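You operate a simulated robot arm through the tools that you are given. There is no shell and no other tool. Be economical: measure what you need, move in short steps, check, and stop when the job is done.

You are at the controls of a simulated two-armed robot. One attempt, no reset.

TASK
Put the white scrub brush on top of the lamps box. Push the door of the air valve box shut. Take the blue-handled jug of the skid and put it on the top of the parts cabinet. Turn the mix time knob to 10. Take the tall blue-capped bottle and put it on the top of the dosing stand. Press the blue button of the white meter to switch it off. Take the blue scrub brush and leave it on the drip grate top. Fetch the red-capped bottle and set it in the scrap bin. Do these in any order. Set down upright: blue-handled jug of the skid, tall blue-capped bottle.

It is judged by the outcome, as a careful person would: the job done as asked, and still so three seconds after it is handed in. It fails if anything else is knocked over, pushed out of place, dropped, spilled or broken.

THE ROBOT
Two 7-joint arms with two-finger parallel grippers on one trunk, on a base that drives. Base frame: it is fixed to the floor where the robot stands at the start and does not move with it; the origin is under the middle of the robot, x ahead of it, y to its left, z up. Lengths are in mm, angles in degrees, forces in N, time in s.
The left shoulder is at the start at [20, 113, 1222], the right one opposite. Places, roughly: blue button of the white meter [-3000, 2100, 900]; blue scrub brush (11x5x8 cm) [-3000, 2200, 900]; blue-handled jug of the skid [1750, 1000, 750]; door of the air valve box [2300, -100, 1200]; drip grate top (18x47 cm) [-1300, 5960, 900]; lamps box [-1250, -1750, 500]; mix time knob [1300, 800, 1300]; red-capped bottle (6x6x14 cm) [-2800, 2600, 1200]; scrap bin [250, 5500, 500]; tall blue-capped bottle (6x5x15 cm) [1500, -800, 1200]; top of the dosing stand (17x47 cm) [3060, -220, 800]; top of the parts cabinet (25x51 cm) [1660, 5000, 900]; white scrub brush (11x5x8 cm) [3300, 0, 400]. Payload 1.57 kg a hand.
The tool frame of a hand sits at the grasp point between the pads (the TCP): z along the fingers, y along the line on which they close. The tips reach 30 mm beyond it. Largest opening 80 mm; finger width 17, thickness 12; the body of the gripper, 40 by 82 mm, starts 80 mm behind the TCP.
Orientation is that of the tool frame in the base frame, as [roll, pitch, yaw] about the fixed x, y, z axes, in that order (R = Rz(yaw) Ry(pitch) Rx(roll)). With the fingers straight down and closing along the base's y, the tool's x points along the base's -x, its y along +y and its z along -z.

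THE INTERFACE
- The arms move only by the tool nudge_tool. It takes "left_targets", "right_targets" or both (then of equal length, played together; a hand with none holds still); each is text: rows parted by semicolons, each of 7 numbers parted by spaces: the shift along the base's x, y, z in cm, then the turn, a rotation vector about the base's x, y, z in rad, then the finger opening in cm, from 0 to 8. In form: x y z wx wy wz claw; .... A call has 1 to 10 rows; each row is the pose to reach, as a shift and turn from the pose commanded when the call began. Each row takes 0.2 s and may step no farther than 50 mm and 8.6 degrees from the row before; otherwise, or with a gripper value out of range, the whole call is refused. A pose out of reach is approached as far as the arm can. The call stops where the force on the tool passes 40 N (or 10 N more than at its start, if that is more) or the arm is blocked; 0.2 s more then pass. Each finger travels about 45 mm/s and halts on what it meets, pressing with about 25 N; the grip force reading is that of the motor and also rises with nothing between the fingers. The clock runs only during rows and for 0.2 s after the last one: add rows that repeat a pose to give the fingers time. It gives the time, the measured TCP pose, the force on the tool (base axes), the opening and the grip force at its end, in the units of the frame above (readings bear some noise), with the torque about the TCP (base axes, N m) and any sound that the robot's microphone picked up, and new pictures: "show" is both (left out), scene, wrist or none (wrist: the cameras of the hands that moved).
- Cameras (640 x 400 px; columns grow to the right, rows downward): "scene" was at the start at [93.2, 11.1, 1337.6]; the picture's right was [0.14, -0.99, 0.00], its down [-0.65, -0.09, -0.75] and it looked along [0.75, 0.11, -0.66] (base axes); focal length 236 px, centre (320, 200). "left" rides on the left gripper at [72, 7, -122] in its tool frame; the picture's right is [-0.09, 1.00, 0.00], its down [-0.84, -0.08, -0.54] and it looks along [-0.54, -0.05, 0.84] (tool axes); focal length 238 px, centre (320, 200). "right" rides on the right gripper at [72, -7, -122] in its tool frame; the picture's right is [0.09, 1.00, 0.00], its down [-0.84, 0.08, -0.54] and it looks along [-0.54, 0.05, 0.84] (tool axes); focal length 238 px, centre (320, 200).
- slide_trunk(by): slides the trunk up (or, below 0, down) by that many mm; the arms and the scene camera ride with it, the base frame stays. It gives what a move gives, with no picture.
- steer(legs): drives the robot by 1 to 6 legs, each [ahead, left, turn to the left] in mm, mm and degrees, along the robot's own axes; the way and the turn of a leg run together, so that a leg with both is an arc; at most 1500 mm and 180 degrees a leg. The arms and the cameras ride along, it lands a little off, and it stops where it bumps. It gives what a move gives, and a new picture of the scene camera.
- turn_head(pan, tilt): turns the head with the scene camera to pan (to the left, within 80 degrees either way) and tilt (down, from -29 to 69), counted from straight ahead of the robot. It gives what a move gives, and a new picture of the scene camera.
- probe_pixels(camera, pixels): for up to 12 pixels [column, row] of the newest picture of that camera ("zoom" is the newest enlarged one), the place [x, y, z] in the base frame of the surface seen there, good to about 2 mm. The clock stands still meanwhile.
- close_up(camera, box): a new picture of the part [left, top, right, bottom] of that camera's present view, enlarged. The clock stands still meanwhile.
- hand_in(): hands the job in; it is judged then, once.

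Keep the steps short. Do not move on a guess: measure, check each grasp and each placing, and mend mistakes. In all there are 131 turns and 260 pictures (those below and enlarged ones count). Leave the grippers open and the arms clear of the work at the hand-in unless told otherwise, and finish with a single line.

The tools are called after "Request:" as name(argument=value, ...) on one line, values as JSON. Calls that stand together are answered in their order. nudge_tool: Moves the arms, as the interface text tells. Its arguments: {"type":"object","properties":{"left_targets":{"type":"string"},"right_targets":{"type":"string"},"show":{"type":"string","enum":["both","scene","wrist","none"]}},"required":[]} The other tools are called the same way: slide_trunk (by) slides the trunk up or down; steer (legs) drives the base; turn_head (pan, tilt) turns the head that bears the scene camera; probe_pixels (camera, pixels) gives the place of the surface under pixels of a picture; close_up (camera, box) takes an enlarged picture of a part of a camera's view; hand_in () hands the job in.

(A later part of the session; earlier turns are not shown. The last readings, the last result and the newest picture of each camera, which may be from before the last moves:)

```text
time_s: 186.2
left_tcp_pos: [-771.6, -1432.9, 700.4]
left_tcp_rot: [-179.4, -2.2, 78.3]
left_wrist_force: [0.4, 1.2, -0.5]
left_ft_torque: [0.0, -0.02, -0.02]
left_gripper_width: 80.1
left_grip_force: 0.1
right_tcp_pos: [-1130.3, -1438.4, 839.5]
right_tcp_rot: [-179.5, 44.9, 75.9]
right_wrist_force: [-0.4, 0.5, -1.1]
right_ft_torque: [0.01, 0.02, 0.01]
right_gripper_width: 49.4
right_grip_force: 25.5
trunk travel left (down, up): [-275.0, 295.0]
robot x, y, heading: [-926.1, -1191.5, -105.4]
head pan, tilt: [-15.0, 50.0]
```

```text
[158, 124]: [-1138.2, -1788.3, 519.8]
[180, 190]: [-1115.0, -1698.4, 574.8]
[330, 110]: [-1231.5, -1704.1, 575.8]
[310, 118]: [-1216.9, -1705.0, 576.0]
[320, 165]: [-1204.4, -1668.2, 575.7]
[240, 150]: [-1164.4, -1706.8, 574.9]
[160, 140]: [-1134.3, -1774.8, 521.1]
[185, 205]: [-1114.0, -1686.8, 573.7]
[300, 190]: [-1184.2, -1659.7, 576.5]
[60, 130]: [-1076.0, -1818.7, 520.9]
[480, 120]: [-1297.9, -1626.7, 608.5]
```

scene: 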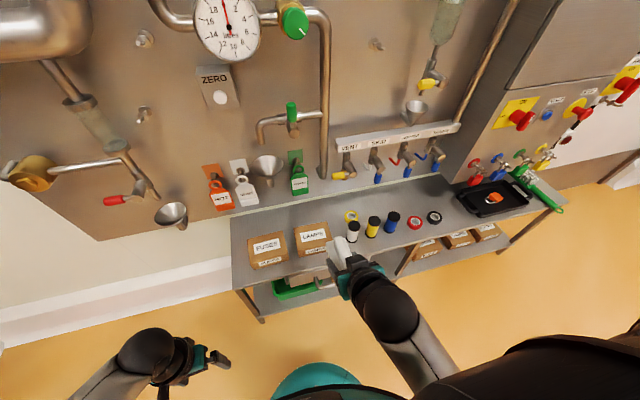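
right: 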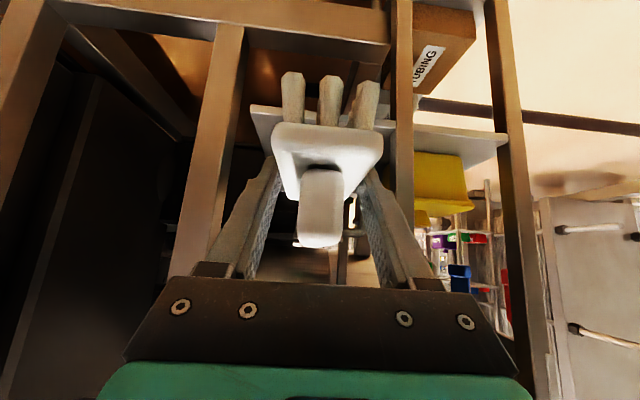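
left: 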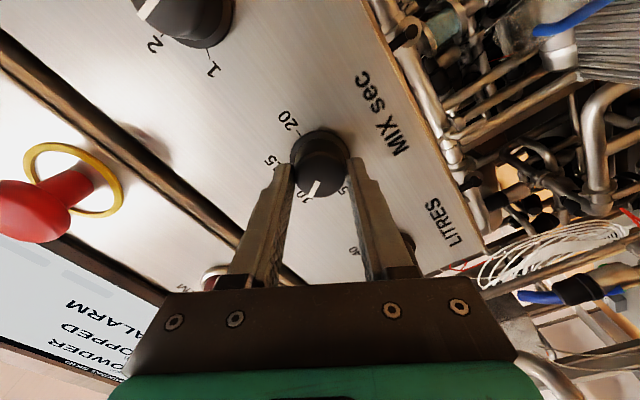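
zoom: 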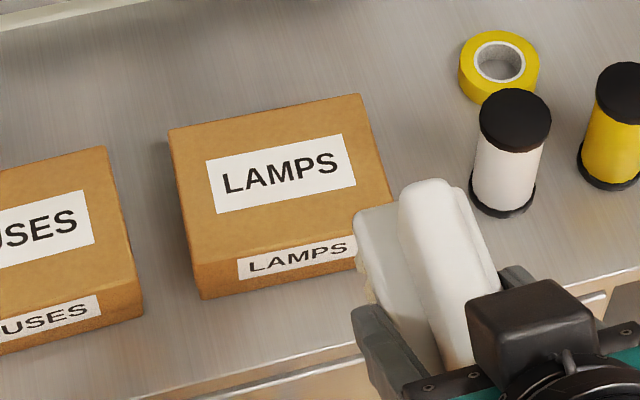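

Box top ≈127×90 mm, centre (−1178,−1675), z 575. Move the brush above it.

Request:
nudge_tool(right_targets="-0.7 -3.8 -1 0 0 0 3.5;-1.4 -7.6 -2.5 0 0 0 3.5;-2.1 -11.4 -4.5 0 0 0 3.5;-2.8 -15.2 -7 0 0 0 3.5;-3.6 -19 -10 0 0 0 3.5;-4.6 -22.8 -13 0 0 0 3.5;-4.6 -22.8 -16.5 0 0 0 3.5;-4.6 -22.8 -19.5 0 0 0 3.5", show="none")

Request:
close_up(camera="scene", box=[270, 195, 370, 265])

```text
time_s: 188.0
left_tcp_pos: [-772.9, -1433.3, 698.9]
left_tcp_rot: [-179.3, -2.2, 78.3]
left_wrist_force: [0.2, -0.4, -0.3]
left_ft_torque: [0.0, 0.03, 0.0]
left_gripper_width: 80.0
left_grip_force: 0.1
right_tcp_pos: [-1174.9, -1667.5, 647.0]
right_tcp_rot: [-179.6, 45.1, 75.6]
right_wrist_force: [0.8, 0.8, -2.1]
right_ft_torque: [-0.05, 0.02, -0.01]
right_gripper_width: 49.3
right_grip_force: 24.8
trunk travel left (down, up): [-275.0, 295.0]
robot x, y, heading: [-926.6, -1189.6, -105.1]
head pan, tilt: [-15.0, 50.0]
```

```text
5.71 times, centred on (320, 230) of scene
```

zoom: 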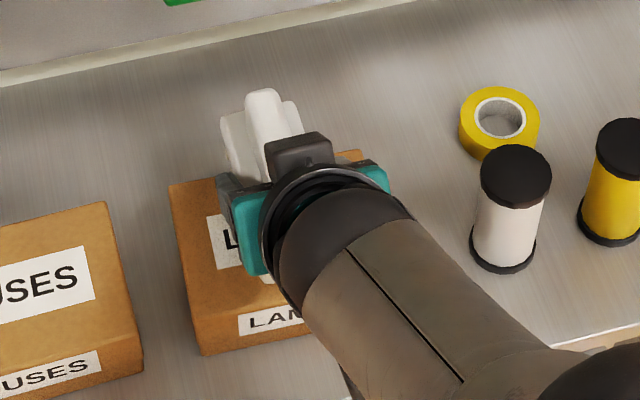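

Request:
probe_pixels(camera="zoom", pixels=[[262, 100], [280, 130], [228, 130], [235, 165], [262, 92], [292, 105], [200, 250]])

Request:
nudge_tool(right_targets="0 0 -0.8 0 0 0 3.5;0 0 -1.4 0 0 0 3.5;0 0 -1.8 0 0 0 3.5", show="wrist")

```text
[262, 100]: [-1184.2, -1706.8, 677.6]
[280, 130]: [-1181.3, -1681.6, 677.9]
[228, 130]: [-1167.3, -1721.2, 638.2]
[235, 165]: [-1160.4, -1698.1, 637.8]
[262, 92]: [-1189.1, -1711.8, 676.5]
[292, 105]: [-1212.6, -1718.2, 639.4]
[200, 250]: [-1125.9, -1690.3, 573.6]
```

```text
time_s: 188.8
left_tcp_pos: [-771.8, -1433.1, 698.9]
left_tcp_rot: [-179.3, -2.2, 78.3]
left_wrist_force: [1.3, 0.6, -0.1]
left_ft_torque: [-0.01, -0.01, -0.01]
left_gripper_width: 79.8
left_grip_force: 0.0
right_tcp_pos: [-1175.3, -1667.2, 644.2]
right_tcp_rot: [-179.4, 45.1, 75.9]
right_wrist_force: [-0.9, 0.6, -1.7]
right_ft_torque: [0.03, -0.03, 0.0]
right_gripper_width: 49.3
right_grip_force: 25.3
right hand out of reach, approached as far as the arm can: row 1, 2, 3
trunk travel left (down, up): [-275.0, 295.0]
robot x, y, heading: [-926.9, -1192.4, -105.5]
head pan, tilt: [-15.0, 50.0]
```

right: 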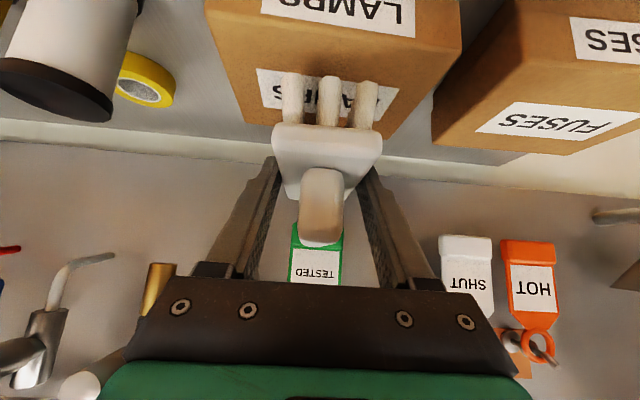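

Arm limit in height; use the trunk: lower 20 mm, then nudge 6 mm forward.

Request:
slide_trunk(by=-18)

Request:
nudge_tool(right_targets="-0.2 -0.5 0.1 0 0 0 3.5;-0.2 -0.5 0.1 0 0 0 3.5", show="none")

Request:
slide_trunk(by=-3)

```text
time_s: 189.4
left_tcp_pos: [-772.4, -1432.2, 681.6]
left_tcp_rot: [-179.4, -2.3, 78.3]
left_wrist_force: [-0.7, 0.3, 0.8]
left_ft_torque: [0.01, 0.02, -0.03]
left_gripper_width: 80.1
left_grip_force: 0.1
right_tcp_pos: [-1176.4, -1666.3, 627.6]
right_tcp_rot: [-179.4, 44.8, 75.9]
right_wrist_force: [1.0, 1.5, -1.7]
right_ft_torque: [0.01, -0.02, -0.03]
right_gripper_width: 49.5
right_grip_force: 25.3
trunk travel left (down, up): [-257.0, 313.0]
robot x, y, heading: [-926.6, -1188.3, -105.2]
head pan, tilt: [-15.0, 50.0]
```

```text
time_s: 190.0
left_tcp_pos: [-772.4, -1432.5, 681.4]
left_tcp_rot: [-179.4, -2.2, 78.4]
left_wrist_force: [0.9, 1.0, -0.3]
left_ft_torque: [0.01, 0.01, 0.01]
left_gripper_width: 80.0
left_grip_force: 0.1
right_tcp_pos: [-1178.0, -1670.6, 629.3]
right_tcp_rot: [-179.5, 44.9, 76.0]
right_wrist_force: [0.1, 0.4, -2.3]
right_ft_torque: [-0.01, 0.04, 0.01]
right_gripper_width: 49.6
right_grip_force: 25.1
trunk travel left (down, up): [-257.0, 313.0]
robot x, y, heading: [-928.8, -1191.8, -105.3]
head pan, tilt: [-15.0, 50.0]
```

```text
time_s: 190.5
left_tcp_pos: [-772.9, -1432.7, 679.9]
left_tcp_rot: [-179.4, -2.2, 78.3]
left_wrist_force: [0.2, 0.5, 0.1]
left_ft_torque: [-0.01, -0.01, 0.03]
left_gripper_width: 79.9
left_grip_force: 0.0
right_tcp_pos: [-1176.8, -1670.0, 625.2]
right_tcp_rot: [-179.5, 44.9, 75.8]
right_wrist_force: [0.5, 0.6, -1.7]
right_ft_torque: [0.0, 0.03, -0.02]
right_gripper_width: 49.4
right_grip_force: 25.1
trunk travel left (down, up): [-254.0, 316.0]
robot x, y, heading: [-928.1, -1195.2, -105.4]
head pan, tilt: [-15.0, 50.0]
```

Request:
slide_trunk(by=-3)

Request:
slide_trunk(by=-2)

Request:
slide_trunk(by=-2)

```text
time_s: 191.1
left_tcp_pos: [-772.2, -1432.7, 674.8]
left_tcp_rot: [-179.4, -2.3, 78.4]
left_wrist_force: [0.5, 0.1, -0.1]
left_ft_torque: [-0.02, 0.0, -0.01]
left_gripper_width: 79.8
left_grip_force: 0.1
right_tcp_pos: [-1177.4, -1670.2, 623.1]
right_tcp_rot: [-179.6, 44.9, 76.0]
right_wrist_force: [0.1, 0.5, -1.0]
right_ft_torque: [0.04, 0.01, 0.01]
right_gripper_width: 49.2
right_grip_force: 25.2
trunk travel left (down, up): [-251.0, 319.0]
robot x, y, heading: [-928.6, -1189.8, -105.4]
head pan, tilt: [-15.0, 50.0]
```

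```text
time_s: 191.6
left_tcp_pos: [-772.5, -1433.2, 674.5]
left_tcp_rot: [-179.3, -2.3, 78.3]
left_wrist_force: [0.0, 0.4, 0.2]
left_ft_torque: [0.05, 0.01, 0.01]
left_gripper_width: 79.9
left_grip_force: 0.0
right_tcp_pos: [-1177.7, -1670.9, 620.8]
right_tcp_rot: [-179.5, 44.9, 75.9]
right_wrist_force: [0.0, -0.5, -0.1]
right_ft_torque: [-0.01, 0.0, 0.04]
right_gripper_width: 49.5
right_grip_force: 25.3
trunk travel left (down, up): [-249.0, 321.0]
robot x, y, heading: [-925.4, -1191.2, -105.5]
head pan, tilt: [-15.0, 50.0]
```

```text
time_s: 192.1
left_tcp_pos: [-774.1, -1431.3, 671.9]
left_tcp_rot: [-179.3, -2.1, 78.3]
left_wrist_force: [-0.8, 0.1, 0.4]
left_ft_torque: [0.01, -0.01, 0.0]
left_gripper_width: 80.0
left_grip_force: 0.0
right_tcp_pos: [-1177.6, -1671.4, 620.5]
right_tcp_rot: [-179.6, 45.3, 75.9]
right_wrist_force: [-0.1, 4.2, 10.3]
right_ft_torque: [0.21, -0.25, 0.04]
right_gripper_width: 49.6
right_grip_force: 24.6
trunk travel left (down, up): [-247.0, 323.0]
robot x, y, heading: [-925.9, -1189.7, -105.5]
head pan, tilt: [-15.0, 50.0]
```

Contact (10 N). Open and withdraw along the tool axis.

Request:
nudge_tool(right_targets="0 0 0 0 0 0 5.5;0 0 0 0 0 0 6.5;0 0 0 0 0 0 7.5;0 0 0 0 0 0 7.5;0.6 2.1 2.2 0 0 0 7.5;1.3 4.8 5 0 0 0 7.5;2 7.5 7.8 0 0 0 7.5;2.8 10.5 10.8 0 0 0 7.5;4 14.5 12 0 0 0 7.5;5 18.5 13 0 0 0 7.5", show="scene")

Request:
close_up(camera="scene", box=[270, 195, 370, 265])

```text
time_s: 193.4
left_tcp_pos: [-773.9, -1433.6, 671.8]
left_tcp_rot: [-179.3, -2.2, 78.4]
left_wrist_force: [0.5, -0.6, -0.8]
left_ft_torque: [0.04, 0.0, 0.04]
left_gripper_width: 79.7
left_grip_force: 0.1
right_tcp_pos: [-1172.4, -1641.4, 608.6]
right_tcp_rot: [-170.4, 40.0, 86.2]
right_wrist_force: [1.1, 2.5, 6.3]
right_ft_torque: [-0.04, -0.23, 0.11]
right_gripper_width: 75.1
right_grip_force: 0.2
right hand out of reach, approached as far as the arm can: row 5
trunk travel left (down, up): [-247.0, 323.0]
robot x, y, heading: [-926.7, -1191.5, -105.6]
head pan, tilt: [-15.0, 50.0]
stopped in row 6 (right hand): the force on the tool passed its limit at 77 N (the readings are from after the stop); the commanded pose is now the measured one
```

scene: 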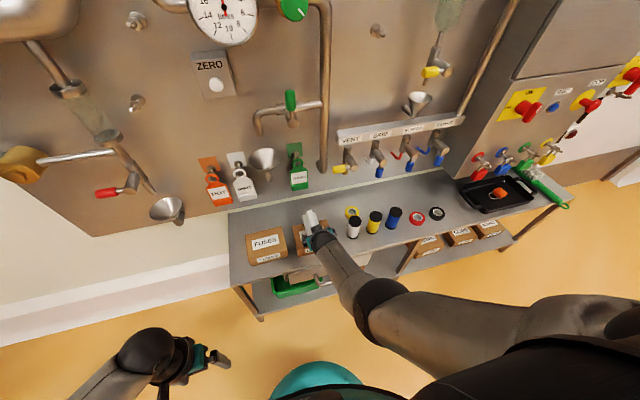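

```text
5.71 times, centred on (320, 230) of scene
```

zoom: 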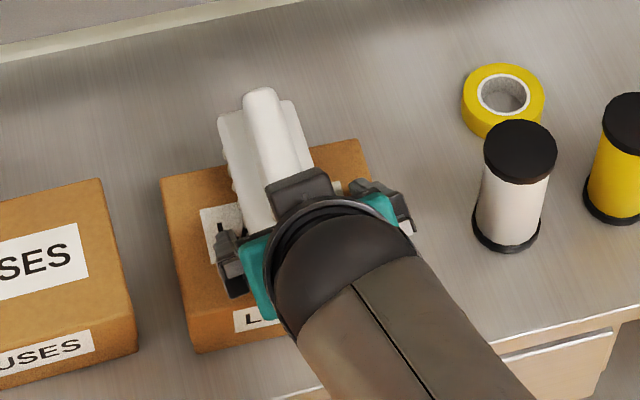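

The arm folded toward a limit; nothing fell. Lift straight up with the trunk instead.

Request:
slide_trunk(by=150)

Request:
close_up(camera="scene", box=[260, 195, 400, 290])

```text
time_s: 195.2
left_tcp_pos: [-771.8, -1433.0, 821.3]
left_tcp_rot: [-179.4, -2.1, 78.4]
left_wrist_force: [0.4, -0.7, 0.0]
left_ft_torque: [0.02, -0.02, 0.01]
left_gripper_width: 79.8
left_grip_force: 0.0
right_tcp_pos: [-1172.1, -1640.3, 757.0]
right_tcp_rot: [-170.2, 39.6, 86.3]
right_wrist_force: [0.5, -0.3, 0.4]
right_ft_torque: [-0.04, 0.02, -0.03]
right_gripper_width: 75.0
right_grip_force: 0.0
trunk travel left (down, up): [-397.0, 173.0]
robot x, y, heading: [-930.4, -1191.1, -105.2]
head pan, tilt: [-15.0, 50.0]
```

```text
4.21 times, centred on (330, 242) of scene
```

zoom: 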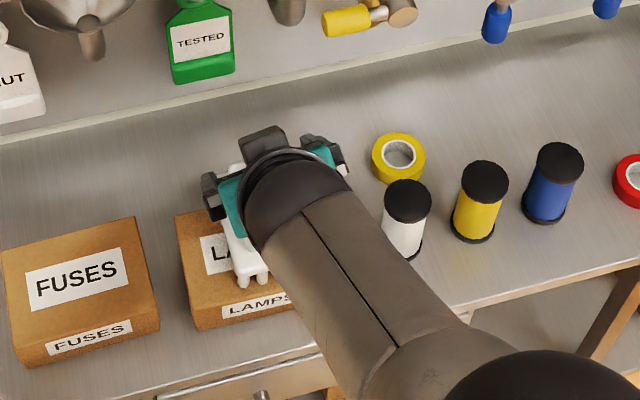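

Hand is clear above. Back the robot 150 mm and inspect the brush.

Request:
steer(legs=[[-180, 0, 0]])

Request:
close_up(camera="scene", box=[260, 165, 380, 245])

```text
time_s: 196.7
left_tcp_pos: [-725.7, -1258.4, 822.2]
left_tcp_rot: [-179.3, -2.1, 78.2]
left_wrist_force: [-0.2, -0.2, -0.3]
left_ft_torque: [-0.02, 0.03, 0.01]
left_gripper_width: 80.0
left_grip_force: 0.2
right_tcp_pos: [-1125.4, -1464.7, 758.8]
right_tcp_rot: [-170.2, 39.7, 86.1]
right_wrist_force: [0.8, 0.1, -0.3]
right_ft_torque: [-0.01, 0.02, 0.0]
right_gripper_width: 74.6
right_grip_force: 0.0
trunk travel left (down, up): [-397.0, 173.0]
robot x, y, heading: [-880.0, -1014.5, -105.3]
head pan, tilt: [-15.0, 50.0]
```

scene: 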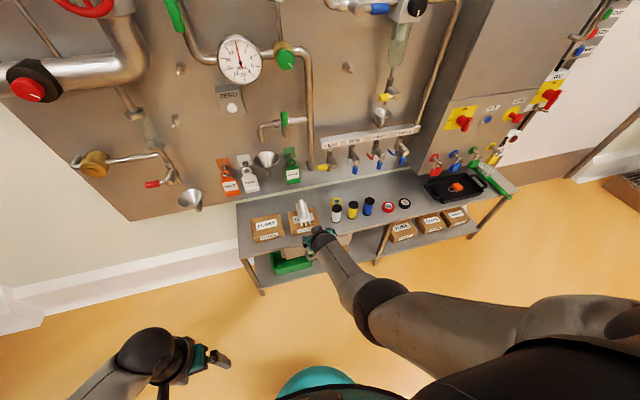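

```text
5.00 times, centred on (320, 205) of scene
```

zoom: 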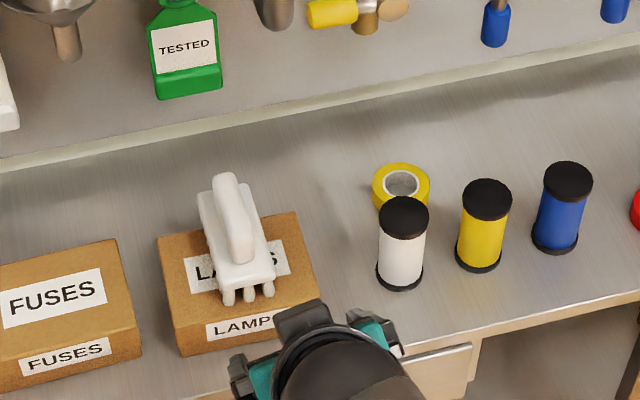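

Brush rests well on the lamps box. Restore the right hand to its carrying pose.

Request:
nudge_tool(right_targets="0.3 3.4 1 0.112 -0.038 0 8;0.6 6.8 2 0.224 -0.077 0 8;0.9 10.2 3 0.336 -0.115 -0.03 8;1.1 13.6 4 0.448 -0.154 -0.06 8;1.4 17 5 0.56 -0.192 -0.1 8;1.6 20.3 5 0.672 -0.231 -0.14 8;1.6 20.3 5 0.672 -0.231 -0.17 8", show="none")

Request:
slide_trunk(by=-120)

Request:
steer(legs=[[-500, 0, 0], [0, 0, -120]])

Request:
turn_head(pan=0, tilt=15)

```text
time_s: 198.3
left_tcp_pos: [-724.1, -1258.9, 821.3]
left_tcp_rot: [-179.4, -2.1, 78.2]
left_wrist_force: [-0.2, -0.2, 0.1]
left_ft_torque: [0.02, 0.03, 0.01]
left_gripper_width: 80.0
left_grip_force: 0.1
right_tcp_pos: [-1109.7, -1261.0, 808.2]
right_tcp_rot: [-176.8, -0.6, 73.5]
right_wrist_force: [-0.7, -0.2, 0.2]
right_ft_torque: [0.0, 0.01, 0.0]
right_gripper_width: 79.9
right_grip_force: 0.1
trunk travel left (down, up): [-397.0, 173.0]
robot x, y, heading: [-876.1, -1016.6, -105.3]
head pan, tilt: [-15.0, 50.0]
```

```text
time_s: 199.8
left_tcp_pos: [-724.9, -1258.7, 701.7]
left_tcp_rot: [-179.3, -2.1, 78.3]
left_wrist_force: [-0.3, 0.5, -1.1]
left_ft_torque: [0.03, -0.01, -0.01]
left_gripper_width: 80.1
left_grip_force: 0.1
right_tcp_pos: [-1109.7, -1262.6, 687.5]
right_tcp_rot: [-176.8, -0.6, 73.6]
right_wrist_force: [-0.9, 0.3, 0.1]
right_ft_torque: [-0.01, -0.01, -0.02]
right_gripper_width: 80.1
right_grip_force: 0.0
trunk travel left (down, up): [-277.0, 293.0]
robot x, y, heading: [-881.1, -1017.8, -105.1]
head pan, tilt: [-15.0, 50.0]
```

```text
time_s: 207.8
left_tcp_pos: [-1030.4, -536.7, 701.0]
left_tcp_rot: [-179.4, -2.1, -43.5]
left_wrist_force: [-0.4, 0.3, 0.1]
left_ft_torque: [0.01, 0.02, -0.02]
left_gripper_width: 79.7
left_grip_force: 0.0
right_tcp_pos: [-830.4, -207.7, 687.9]
right_tcp_rot: [-176.8, -0.6, -48.1]
right_wrist_force: [-0.8, -0.5, 0.0]
right_ft_torque: [0.03, -0.01, 0.01]
right_gripper_width: 80.1
right_grip_force: 0.1
trunk travel left (down, up): [-277.0, 293.0]
robot x, y, heading: [-746.4, -530.9, 132.7]
head pan, tilt: [-15.0, 50.0]
```

scene: 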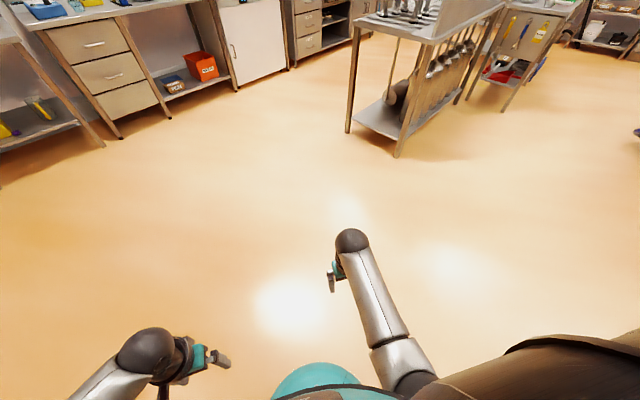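

```text
time_s: 208.8
left_tcp_pos: [-1031.1, -536.3, 702.7]
left_tcp_rot: [-179.4, -2.1, -43.6]
left_wrist_force: [-0.4, 0.0, 0.2]
left_ft_torque: [0.01, 0.0, 0.02]
left_gripper_width: 79.7
left_grip_force: 0.0
right_tcp_pos: [-832.4, -208.9, 686.7]
right_tcp_rot: [-176.8, -0.5, -48.2]
right_wrist_force: [0.6, 0.6, 0.1]
right_ft_torque: [-0.02, 0.04, -0.03]
right_gripper_width: 80.0
right_grip_force: 0.1
trunk travel left (down, up): [-277.0, 293.0]
robot x, y, heading: [-743.1, -531.7, 133.0]
head pan, tilt: [0.0, 15.0]
```

scene: 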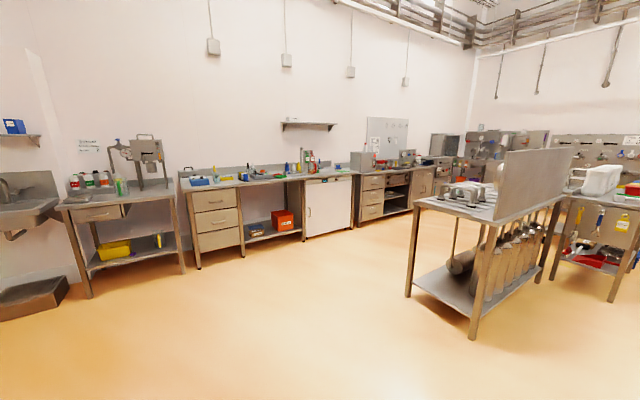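

Target bench is straight ahead. Enlarge.

Request:
close_up(camera="scene", box=[270, 110, 430, 210])

Request:
probe_pixels(camera="zoom", pixels=[[160, 260], [280, 280], [400, 200], [360, 200], [100, 65], [500, 200], [150, 220], [200, 400], [470, 160], [10, 300]])

```text
4.00 times, centred on (350, 160) of scene
```

zoom: 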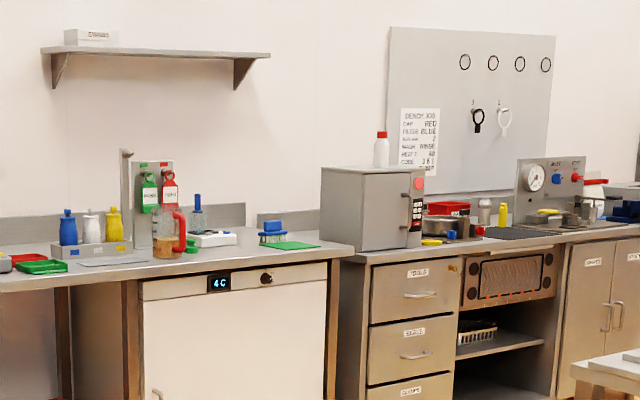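

```text
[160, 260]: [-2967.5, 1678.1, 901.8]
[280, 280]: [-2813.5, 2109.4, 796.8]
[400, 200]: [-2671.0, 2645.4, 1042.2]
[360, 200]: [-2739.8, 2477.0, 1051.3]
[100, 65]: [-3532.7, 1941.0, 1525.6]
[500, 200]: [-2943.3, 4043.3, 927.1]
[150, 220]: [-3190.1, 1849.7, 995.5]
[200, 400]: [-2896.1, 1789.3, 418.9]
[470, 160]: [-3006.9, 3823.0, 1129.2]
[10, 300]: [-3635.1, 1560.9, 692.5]
```

Request:
probe_pixels(camera="scene", pixels=[[408, 296], [475, 338], [240, 250], [302, 235], [352, 222], [538, 280], [610, 300], [415, 200]])

```text
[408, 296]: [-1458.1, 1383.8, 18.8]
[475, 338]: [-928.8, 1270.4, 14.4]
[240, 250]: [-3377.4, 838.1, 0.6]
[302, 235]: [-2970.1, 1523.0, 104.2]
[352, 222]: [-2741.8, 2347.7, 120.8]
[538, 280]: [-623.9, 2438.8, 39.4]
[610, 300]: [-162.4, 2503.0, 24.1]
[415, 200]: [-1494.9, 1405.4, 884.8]
```

Table corner at (−1458,1384); go around it to the bench.

Request:
steer(legs=[[1003, 26, 0], [1003, 26, 32], [0, 0, 0]])

```text
time_s: 219.2
left_tcp_pos: [-2557.5, 550.1, 702.3]
left_tcp_rot: [-179.4, -2.1, -13.0]
left_wrist_force: [-0.9, 0.7, -0.4]
left_ft_torque: [0.01, -0.03, 0.04]
left_gripper_width: 80.2
left_grip_force: 0.0
right_tcp_pos: [-2551.5, 933.8, 687.4]
right_tcp_rot: [-176.8, -0.6, -17.4]
right_wrist_force: [-0.3, -0.2, -0.1]
right_ft_torque: [0.0, -0.01, 0.0]
right_gripper_width: 80.1
right_grip_force: 0.0
trunk travel left (down, up): [-277.0, 293.0]
robot x, y, heading: [-2310.9, 700.0, 163.3]
head pan, tilt: [0.0, 15.0]
```

scene: 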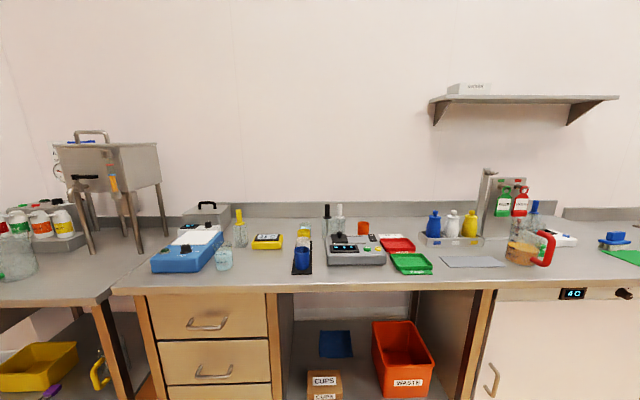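

Bench in view. Raise the trunk so the hands clear the bench, then drive along it.

Request:
slide_trunk(by=290)

Request:
steer(legs=[[220, -706, 0], [200, -706, 1.7]])

Request:
turn_head(pan=5, tilt=45)

```text
time_s: 222.1
left_tcp_pos: [-2557.1, 550.7, 991.9]
left_tcp_rot: [-179.3, -2.1, -13.0]
left_wrist_force: [0.0, -0.2, 0.3]
left_ft_torque: [0.04, -0.03, -0.02]
left_gripper_width: 80.0
left_grip_force: 0.0
right_tcp_pos: [-2552.2, 933.4, 977.3]
right_tcp_rot: [-176.7, -0.4, -17.5]
right_wrist_force: [-0.1, -0.7, -0.1]
right_ft_torque: [-0.02, 0.0, 0.01]
right_gripper_width: 80.1
right_grip_force: 0.0
trunk travel left (down, up): [-567.0, 3.0]
robot x, y, heading: [-2310.5, 701.3, 163.2]
head pan, tilt: [0.0, 15.0]
```

```text
time_s: 229.6
left_tcp_pos: [-2575.6, 1992.0, 991.7]
left_tcp_rot: [-179.4, -2.1, -11.6]
left_wrist_force: [-0.7, 0.9, 0.5]
left_ft_torque: [0.01, -0.01, 0.01]
left_gripper_width: 80.0
left_grip_force: 0.1
right_tcp_pos: [-2579.7, 2376.4, 976.6]
right_tcp_rot: [-176.8, -0.5, -16.1]
right_wrist_force: [-0.1, 1.1, 0.2]
right_ft_torque: [-0.03, 0.03, 0.02]
right_gripper_width: 79.8
right_grip_force: 0.0
trunk travel left (down, up): [-567.0, 3.0]
robot x, y, heading: [-2333.5, 2145.0, 164.7]
head pan, tilt: [0.0, 15.0]
```

scene: 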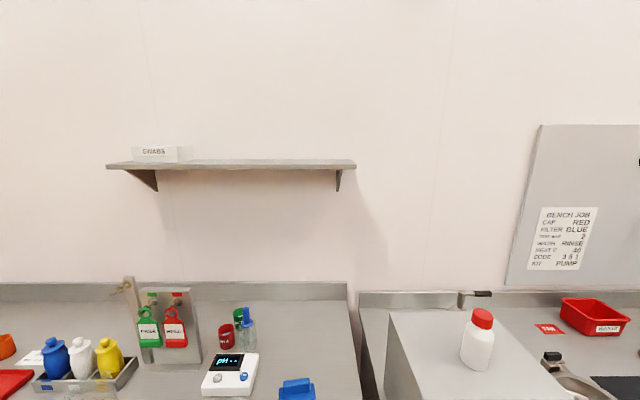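

```text
time_s: 230.6
left_tcp_pos: [-2574.7, 1991.8, 992.1]
left_tcp_rot: [-179.4, -2.1, -11.6]
left_wrist_force: [-0.8, -0.3, 0.0]
left_ft_torque: [0.03, -0.01, 0.03]
left_gripper_width: 80.0
left_grip_force: 0.0
right_tcp_pos: [-2579.9, 2376.9, 977.9]
right_tcp_rot: [-176.9, -0.5, -16.2]
right_wrist_force: [-0.3, 0.1, 0.5]
right_ft_torque: [-0.01, 0.01, -0.03]
right_gripper_width: 80.0
right_grip_force: 0.0
trunk travel left (down, up): [-567.0, 3.0]
robot x, y, heading: [-2333.9, 2145.2, 164.9]
head pan, tilt: [5.0, 45.0]
```

scene: 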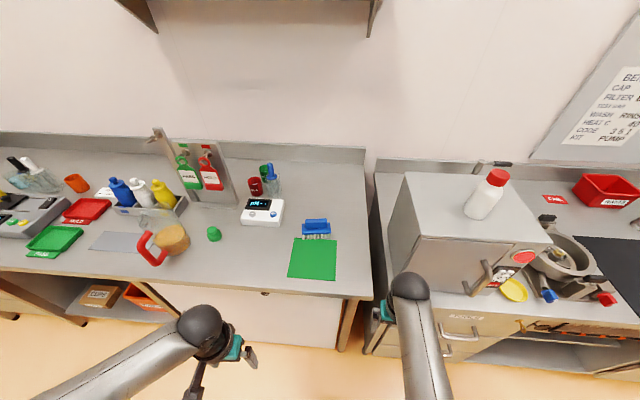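

White pH meter at (262,212), blue brush at (316,228), red-capped bottle on the oven at (490,195). Enlarge and probe.

Request:
close_up(camera="scene", box=[200, 160, 360, 260])

Request:
probe_pixels(camera="zoom", pixels=[[205, 218], [215, 208], [295, 222], [250, 225], [240, 190], [290, 250], [440, 245], [465, 262], [490, 245], [465, 290], [420, 290], [220, 290]])

Request:
probe_pixels(camera="scene", pixels=[[498, 175], [487, 182], [507, 182], [482, 200], [470, 205], [495, 203], [480, 218], [450, 215], [408, 178], [540, 240], [420, 238], [490, 265]])

```text
4.00 times, centred on (280, 210) of scene
```

zoom: 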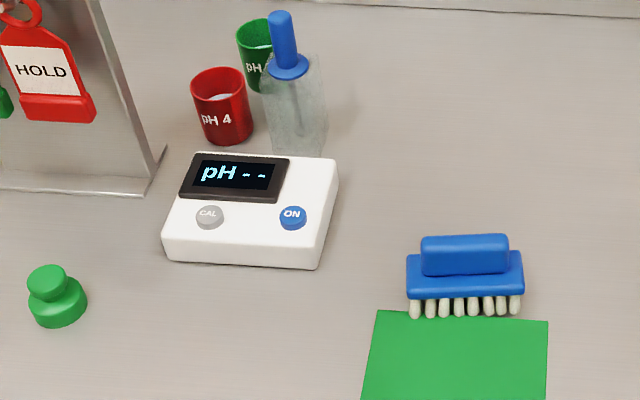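

```text
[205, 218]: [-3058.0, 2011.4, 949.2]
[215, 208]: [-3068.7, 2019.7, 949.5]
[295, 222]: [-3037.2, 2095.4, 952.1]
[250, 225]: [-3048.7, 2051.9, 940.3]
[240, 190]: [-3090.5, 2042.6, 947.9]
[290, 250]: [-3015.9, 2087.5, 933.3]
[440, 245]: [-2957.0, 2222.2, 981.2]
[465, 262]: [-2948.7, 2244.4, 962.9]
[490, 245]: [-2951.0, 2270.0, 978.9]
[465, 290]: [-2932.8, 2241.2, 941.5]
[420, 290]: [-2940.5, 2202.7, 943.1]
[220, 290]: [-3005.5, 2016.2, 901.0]
```

```text
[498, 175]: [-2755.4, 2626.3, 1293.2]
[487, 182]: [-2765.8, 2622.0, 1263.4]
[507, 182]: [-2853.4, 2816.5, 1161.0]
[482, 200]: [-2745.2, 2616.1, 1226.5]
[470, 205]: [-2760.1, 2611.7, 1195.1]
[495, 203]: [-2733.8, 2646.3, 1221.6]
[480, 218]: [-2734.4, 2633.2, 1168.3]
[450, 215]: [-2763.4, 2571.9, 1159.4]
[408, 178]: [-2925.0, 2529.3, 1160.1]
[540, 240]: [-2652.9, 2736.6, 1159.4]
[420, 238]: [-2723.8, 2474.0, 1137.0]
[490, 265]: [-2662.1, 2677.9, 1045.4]
```

Button at (−3037,2095,952); brush lengthwise along the bench at ≈(−2955,2243); bottle on the oven (base z 1160). Raise the right hand above the oven and close the left fingers.

Request:
nudge_tool(right_targets="0 0 4.8 0 0 0 8;0 0 9.6 0 0 0 8;0 0 14.4 0 0 0 8;0 0 19.2 0 0 0 8;0 0 24 0 0 0 8;0 0 28.8 0 0 0 8;0 0 33.6 0 0 0 8;0 0 38 0 0 0 8", left_targets="0 0 1 0 0 0 6;0 0 2 0 0 0 4;0 0 3 0 0 0 2;0 0 4 0 0 0 0;0 0 5 0 0 0 0;0 0 5 0 0 0 0;0 0 5 0 0 0 0;0 0 5 0 0 0 0", show="none")

Request:
steer(legs=[[140, 0, 0]])

```text
time_s: 231.5
left_tcp_pos: [-2575.5, 1992.3, 1026.7]
left_tcp_rot: [-179.4, -2.2, -11.6]
left_wrist_force: [-0.2, 0.9, -0.5]
left_ft_torque: [0.0, 0.0, 0.01]
left_gripper_width: 1.1
left_grip_force: 0.3
right_tcp_pos: [-2547.7, 2460.8, 1130.5]
right_tcp_rot: [-164.1, -1.4, -17.0]
right_wrist_force: [-0.4, 0.3, 0.6]
right_ft_torque: [-0.01, -0.02, 0.0]
right_gripper_width: 80.0
right_grip_force: 0.1
right hand out of reach, approached as far as the arm can: row 4
trunk travel left (down, up): [-567.0, 3.0]
robot x, y, heading: [-2333.6, 2149.1, 164.6]
head pan, tilt: [5.0, 45.0]
stopped in row 4 (right hand): the arm was blocked; the commanded pose is now the measured one
```

```text
time_s: 232.9
left_tcp_pos: [-2709.9, 2030.2, 1026.6]
left_tcp_rot: [-179.4, -2.2, -11.6]
left_wrist_force: [-0.7, -0.4, -0.2]
left_ft_torque: [-0.01, -0.06, -0.01]
left_gripper_width: 0.1
left_grip_force: 21.0
right_tcp_pos: [-2683.3, 2495.9, 1130.2]
right_tcp_rot: [-164.0, -1.4, -16.8]
right_wrist_force: [0.0, 0.6, -0.5]
right_ft_torque: [0.01, -0.01, -0.03]
right_gripper_width: 79.8
right_grip_force: 0.1
trunk travel left (down, up): [-567.0, 3.0]
robot x, y, heading: [-2466.3, 2184.8, 164.7]
head pan, tilt: [5.0, 45.0]
```

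scene: 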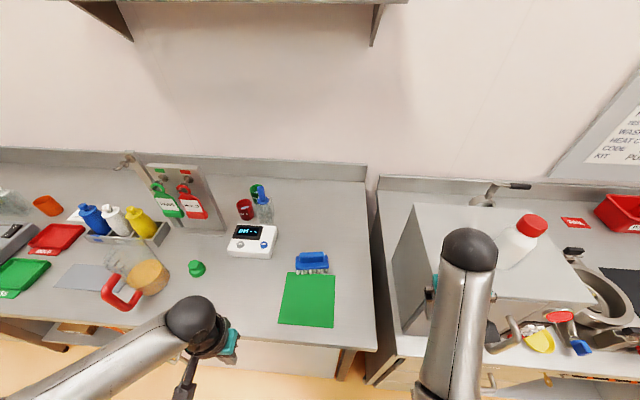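

Right hand was stopped by its joint limits and sits close to the oven front. Back off, extend it up-and-forward in free space, then return.

Request:
steer(legs=[[-170, 0, 0]])

Request:
nudge_tool(right_targets="-3 -0.4 1 -0.045 0.013 0 8;-6 -0.8 4 -0.09 0.026 0 8;-9 -1.4 8 -0.135 0.04 0 8;-12 -2.2 12 -0.18 0.053 0 8;-12 -2.2 16 -0.225 0.066 0 8;-12 -2.2 20 -0.27 0.08 0 8;-12 -2.2 23 -0.27 0.08 0 8", show="none")

```text
time_s: 234.3
left_tcp_pos: [-2544.1, 1984.4, 1027.6]
left_tcp_rot: [-179.4, -2.1, -11.6]
left_wrist_force: [0.4, 0.6, 0.2]
left_ft_torque: [0.0, 0.02, 0.01]
left_gripper_width: 0.0
left_grip_force: 21.7
right_tcp_pos: [-2516.5, 2452.2, 1130.7]
right_tcp_rot: [-164.0, -1.3, -16.8]
right_wrist_force: [0.4, -0.3, 0.2]
right_ft_torque: [-0.03, 0.0, -0.01]
right_gripper_width: 80.1
right_grip_force: 0.1
trunk travel left (down, up): [-567.0, 3.0]
robot x, y, heading: [-2302.5, 2137.5, 165.0]
head pan, tilt: [5.0, 45.0]
```

scene: 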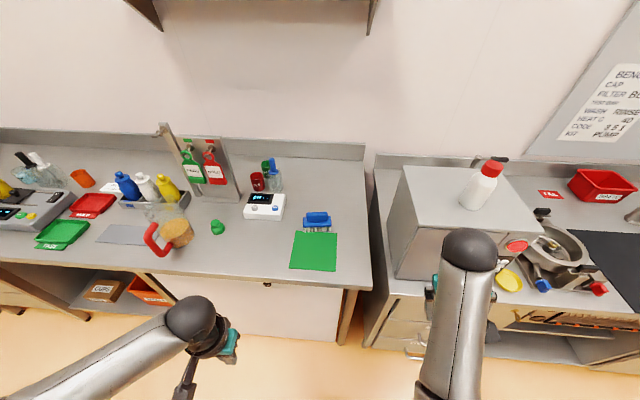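

```text
refused: row 3 steps farther than a row can; nothing moved
```

Request:
nudge_tool(right_targets="-3 -0.4 1 -0.045 0.013 0 8;-6 -0.8 4 -0.09 0.026 0 8;-8.5 -1.4 7.5 -0.135 0.04 0 8;-11 -2 11 -0.18 0.053 0 8;-12 -2.2 15 -0.225 0.066 0 8;-12 -2.2 19 -0.27 0.08 0 8;-12 -2.2 23 -0.27 0.08 0 8", show="scene")

```text
time_s: 235.0
left_tcp_pos: [-2544.4, 1984.8, 1026.1]
left_tcp_rot: [-179.3, -2.1, -11.8]
left_wrist_force: [0.0, -0.5, -0.8]
left_ft_torque: [0.01, -0.02, 0.0]
left_gripper_width: 0.1
left_grip_force: 21.2
right_tcp_pos: [-2550.7, 2512.5, 1178.5]
right_tcp_rot: [-159.5, -1.4, -19.8]
right_wrist_force: [0.1, 0.4, 0.0]
right_ft_torque: [0.03, -0.02, -0.01]
right_gripper_width: 80.2
right_grip_force: 0.1
right hand out of reach, approached as far as the arm can: row 3
trunk travel left (down, up): [-567.0, 3.0]
robot x, y, heading: [-2307.2, 2137.5, 164.8]
head pan, tilt: [5.0, 45.0]
stopped in row 3 (right hand): the arm was blocked; the commanded pose is now the measured one
```

scene: 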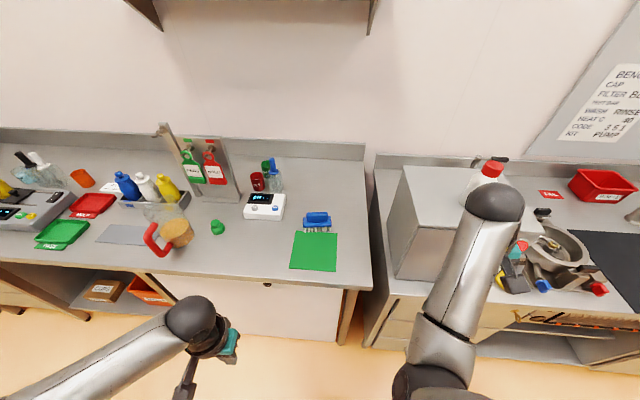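

The right arm is in a poor configuration; bring it back to its original low carrying pose.

Request:
nudge_tool(right_targets="-0.1 -1.8 -3.5 -0.042 0.015 0.01 8;-0.2 -3.7 -7 -0.084 0.03 0.02 8;-0.3 -5.5 -10.5 -0.126 0.045 0.03 8;-0.4 -7.4 -14 -0.168 0.06 0.04 8;-0.5 -9.2 -17.5 -0.21 0.075 0.05 8;-0.6 -11 -21 -0.253 0.09 0.06 8;-0.8 -13 -24.5 -0.295 0.105 0.07 8;-0.9 -14.8 -27.8 -0.337 0.121 0.07 8;-0.9 -14.8 -31 -0.337 0.121 0.07 8", show="scene")

```text
time_s: 235.9
left_tcp_pos: [-2544.4, 1984.9, 1026.7]
left_tcp_rot: [-179.3, -2.1, -11.6]
left_wrist_force: [0.8, -0.5, -0.1]
left_ft_torque: [-0.02, -0.02, 0.03]
left_gripper_width: 0.1
left_grip_force: 21.2
right_tcp_pos: [-2602.9, 2518.5, 1124.6]
right_tcp_rot: [-162.9, 8.2, -18.8]
right_wrist_force: [0.5, 0.5, 0.4]
right_ft_torque: [-0.01, 0.0, -0.01]
right_gripper_width: 80.0
right_grip_force: 0.0
trunk travel left (down, up): [-567.0, 3.0]
robot x, y, heading: [-2305.6, 2137.7, 165.0]
head pan, tilt: [5.0, 45.0]
stopped in row 4 (right hand): the arm was blocked; the commanded pose is now the measured one
```

scene: 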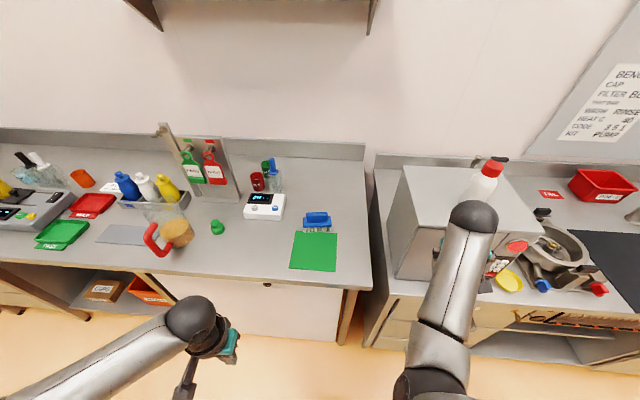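

Try simply lowering it first, keeping orientation.

Request:
nudge_tool(right_targets="1 0 -3 0 0 0 8;2 0 -6 0 0 0 8;3 0 -10 0 0 0 8;3 0 -14 0 0 0 8;3 0 -18 0 0 0 8;3 0 -22 0 0 0 8", show="none")

```text
time_s: 237.3
left_tcp_pos: [-2544.2, 1985.4, 1027.1]
left_tcp_rot: [-179.4, -2.2, -11.6]
left_wrist_force: [-0.2, -0.2, -0.1]
left_ft_torque: [0.0, 0.0, -0.01]
left_gripper_width: 0.1
left_grip_force: 21.5
right_tcp_pos: [-2572.3, 2516.7, 901.8]
right_tcp_rot: [-163.3, 8.2, -18.7]
right_wrist_force: [0.2, -0.2, -0.4]
right_ft_torque: [0.0, 0.03, 0.0]
right_gripper_width: 80.2
right_grip_force: 0.0
trunk travel left (down, up): [-567.0, 3.0]
robot x, y, heading: [-2301.3, 2143.2, 164.5]
head pan, tilt: [5.0, 45.0]
```

Request:
nudge_tool(right_targets="0.3 -2 0 -0.05 -0.006 0.01 8;0.6 -4.2 -1 -0.1 -0.012 0.02 8;0.9 -6.4 -2 -0.15 -0.018 0.03 8;1.2 -8.6 -3 -0.2 -0.024 0.04 8;1.5 -10.8 -3 -0.25 -0.03 0.05 8;1.7 -13 -3 -0.3 -0.036 0.06 8;1.7 -15 -3 -0.33 -0.04 0.06 8;1.7 -15 -3 -0.33 -0.04 0.06 8", show="none")

Request:
nudge_tool(right_targets="-1.5 0.4 3.5 0 0 0 8;-3 0.8 7 0 0 0 8;-4.5 1.2 10.5 0 0 0 8;-6 1.6 14 0 0 0 8;-7.5 2 17.5 0 0 0 8;-9 2.4 21 0 0 0 8;-10 2.6 24.5 0 0 0 8;-11 2.9 28 0 0 0 8;-12 3.2 31.5 0 0 0 8;-12.5 3.4 35 0 0 0 8", show="scene")

```text
time_s: 239.1
left_tcp_pos: [-2543.3, 1984.2, 1027.7]
left_tcp_rot: [-179.3, -2.1, -11.5]
left_wrist_force: [0.5, 0.1, 0.5]
left_ft_torque: [-0.03, 0.0, 0.02]
left_gripper_width: 0.2
left_grip_force: 21.4
right_tcp_pos: [-2554.6, 2364.3, 871.7]
right_tcp_rot: [179.5, 0.0, -16.5]
right_wrist_force: [-0.3, -0.3, 0.1]
right_ft_torque: [0.02, 0.02, 0.01]
right_gripper_width: 80.1
right_grip_force: 0.0
trunk travel left (down, up): [-567.0, 3.0]
robot x, y, heading: [-2309.2, 2139.5, 164.7]
head pan, tilt: [5.0, 45.0]
```

```text
time_s: 241.5
left_tcp_pos: [-2542.8, 1984.6, 1027.0]
left_tcp_rot: [-179.4, -2.1, -11.8]
left_wrist_force: [0.7, -0.3, 0.5]
left_ft_torque: [-0.02, 0.0, 0.02]
left_gripper_width: 0.1
left_grip_force: 21.3
right_tcp_pos: [-2682.1, 2460.2, 1203.0]
right_tcp_rot: [-175.8, 0.3, -19.9]
right_wrist_force: [0.2, -1.5, 0.6]
right_ft_torque: [0.04, 0.02, 0.04]
right_gripper_width: 80.1
right_grip_force: 0.1
right hand out of reach, approached as far as the arm can: row 9, 10
trunk travel left (down, up): [-567.0, 3.0]
robot x, y, heading: [-2303.5, 2138.2, 164.7]
head pan, tilt: [5.0, 45.0]
stopped in row 10 (right hand): the arm was blocked; the commanded pose is now the measured one
```

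scene: 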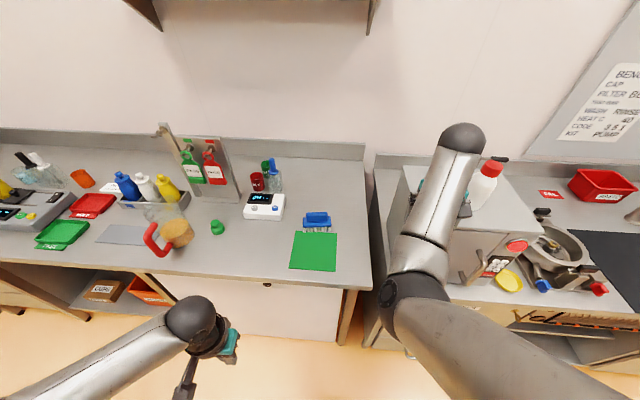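

Right hand can sit at z≈1200; I'll take the bottle with a forward-tilted tool. Shift the robot right and back, then tilt the hand.

Request:
steer(legs=[[-80, -170, 0]])

Request:
nudge_tool(right_targets="0 0 0 0.035 0.135 0 8;0 0 0 0.07 0.27 0 8;0 0 0 0.105 0.405 0 8;0 0 0 0.14 0.54 0 8;0 0 0 0.175 0.675 0 8;0 0 0 0.2 0.77 0 8", show="both")

```text
time_s: 243.1
left_tcp_pos: [-2421.4, 2130.7, 1027.2]
left_tcp_rot: [-179.4, -2.2, -11.6]
left_wrist_force: [0.3, 0.3, 0.7]
left_ft_torque: [-0.01, -0.01, -0.01]
left_gripper_width: 0.2
left_grip_force: 21.2
right_tcp_pos: [-2559.0, 2603.5, 1203.5]
right_tcp_rot: [-175.9, 0.2, -19.8]
right_wrist_force: [0.2, -0.6, -0.9]
right_ft_torque: [0.01, 0.0, -0.05]
right_gripper_width: 79.8
right_grip_force: 0.1
trunk travel left (down, up): [-567.0, 3.0]
robot x, y, heading: [-2179.1, 2282.5, 164.9]
head pan, tilt: [5.0, 45.0]
```

scene: 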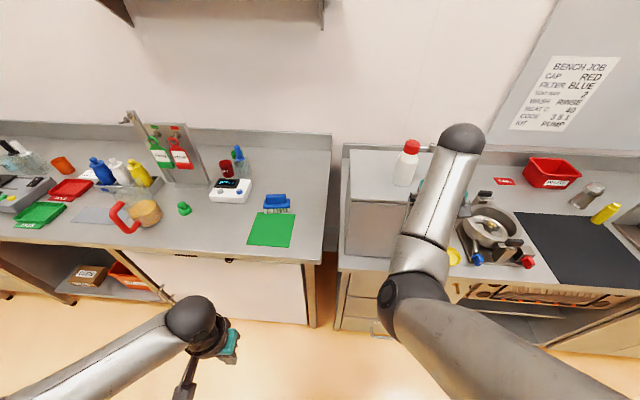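

```text
time_s: 244.0
left_tcp_pos: [-2420.0, 2130.4, 1027.4]
left_tcp_rot: [-179.4, -2.2, -11.6]
left_wrist_force: [-0.6, -0.5, 0.9]
left_ft_torque: [0.01, 0.0, 0.01]
left_gripper_width: 0.0
left_grip_force: 21.1
right_tcp_pos: [-2547.2, 2677.6, 1231.7]
right_tcp_rot: [-169.3, 30.5, -20.0]
right_wrist_force: [-0.7, 0.2, -0.4]
right_ft_torque: [0.0, 0.04, 0.02]
right_gripper_width: 80.0
right_grip_force: 0.0
trunk travel left (down, up): [-567.0, 3.0]
robot x, y, heading: [-2180.6, 2283.8, 164.8]
head pan, tilt: [5.0, 45.0]
stopped in row 4 (right hand): the arm was blocked; the commanded pose is now the measured one
```

scene: 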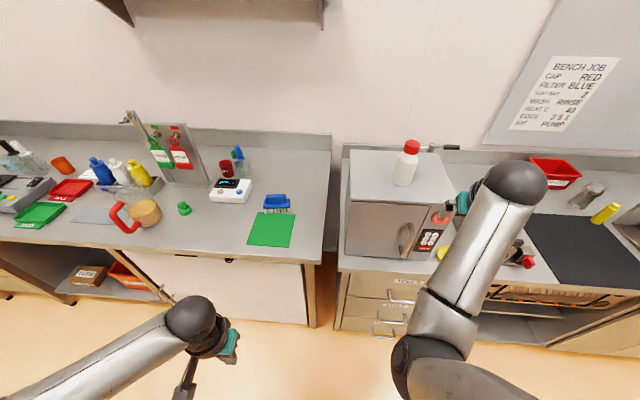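
right: 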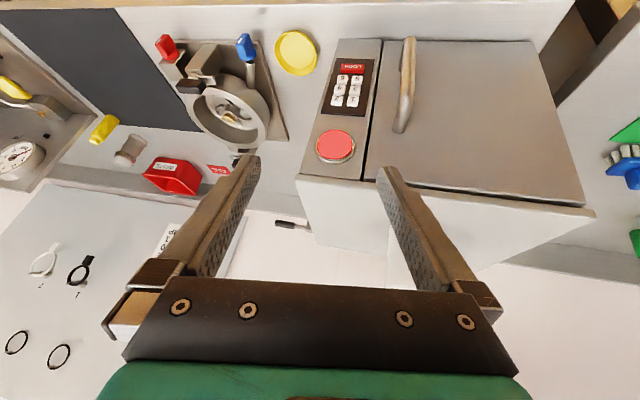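

The tilted hand (30°) now sits at z 1232 in a good height; I'll bring it to the bottle by driving. Re-measure the bottle.

Request:
close_up(camera="scene", box=[370, 125, 450, 195])

Request:
probe_pixels(camera="scene", pixels=[[405, 148], [411, 148], [417, 148], [412, 141], [397, 172], [404, 172], [411, 172], [415, 165], [403, 185]])

```text
5.71 times, centred on (410, 160) of scene
```

zoom: 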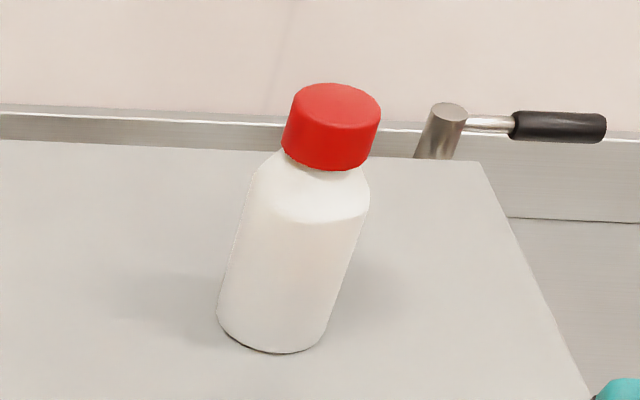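

```text
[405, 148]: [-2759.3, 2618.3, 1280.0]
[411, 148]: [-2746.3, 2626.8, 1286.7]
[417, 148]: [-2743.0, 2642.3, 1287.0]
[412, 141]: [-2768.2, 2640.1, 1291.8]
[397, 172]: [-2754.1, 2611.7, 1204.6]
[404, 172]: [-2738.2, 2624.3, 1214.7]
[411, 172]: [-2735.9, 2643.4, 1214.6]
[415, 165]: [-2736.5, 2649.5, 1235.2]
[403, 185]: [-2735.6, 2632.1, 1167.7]
```

Bottle centre (−2764,2640). Drive left 93 then ahead 150, check.

Request:
steer(legs=[[0, 93, 0], [130, 0, 0]])

Request:
close_up(camera="right", box=[0, 0, 640, 400])

```text
time_s: 246.0
left_tcp_pos: [-2571.9, 2076.0, 1028.0]
left_tcp_rot: [-179.4, -2.2, -11.8]
left_wrist_force: [-1.6, -0.3, -0.1]
left_ft_torque: [-0.04, -0.03, 0.0]
left_gripper_width: 0.1
left_grip_force: 21.6
right_tcp_pos: [-2697.2, 2625.3, 1231.5]
right_tcp_rot: [-169.3, 30.4, -20.2]
right_wrist_force: [-0.1, -0.7, -0.4]
right_ft_torque: [0.02, -0.01, -0.02]
right_gripper_width: 79.9
right_grip_force: 0.0
trunk travel left (down, up): [-567.0, 3.0]
robot x, y, heading: [-2329.1, 2228.7, 164.8]
head pan, tilt: [5.0, 45.0]
```

scene: 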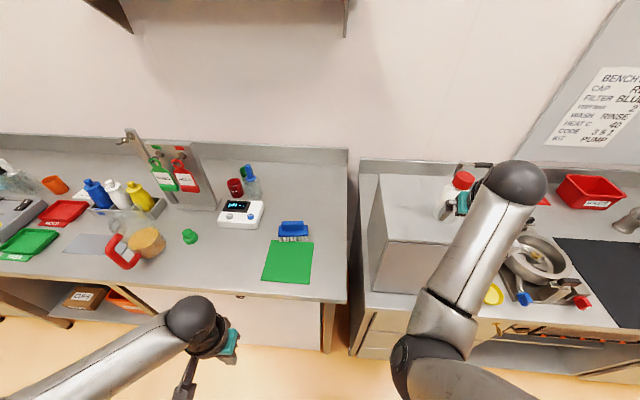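

```text
1.00 times, centred on (320, 200) of right (not enlarged: the box is as wide or as high as the picture)
```

zoom: 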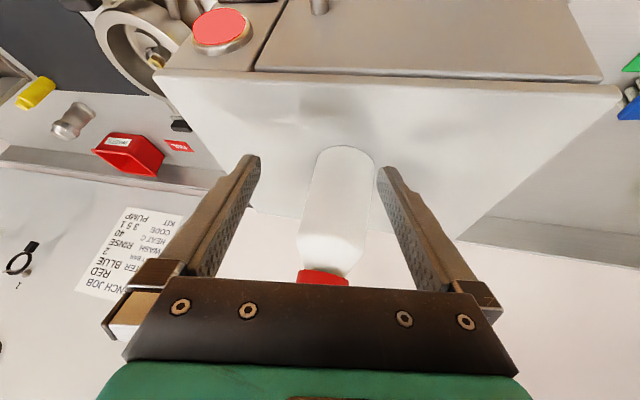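

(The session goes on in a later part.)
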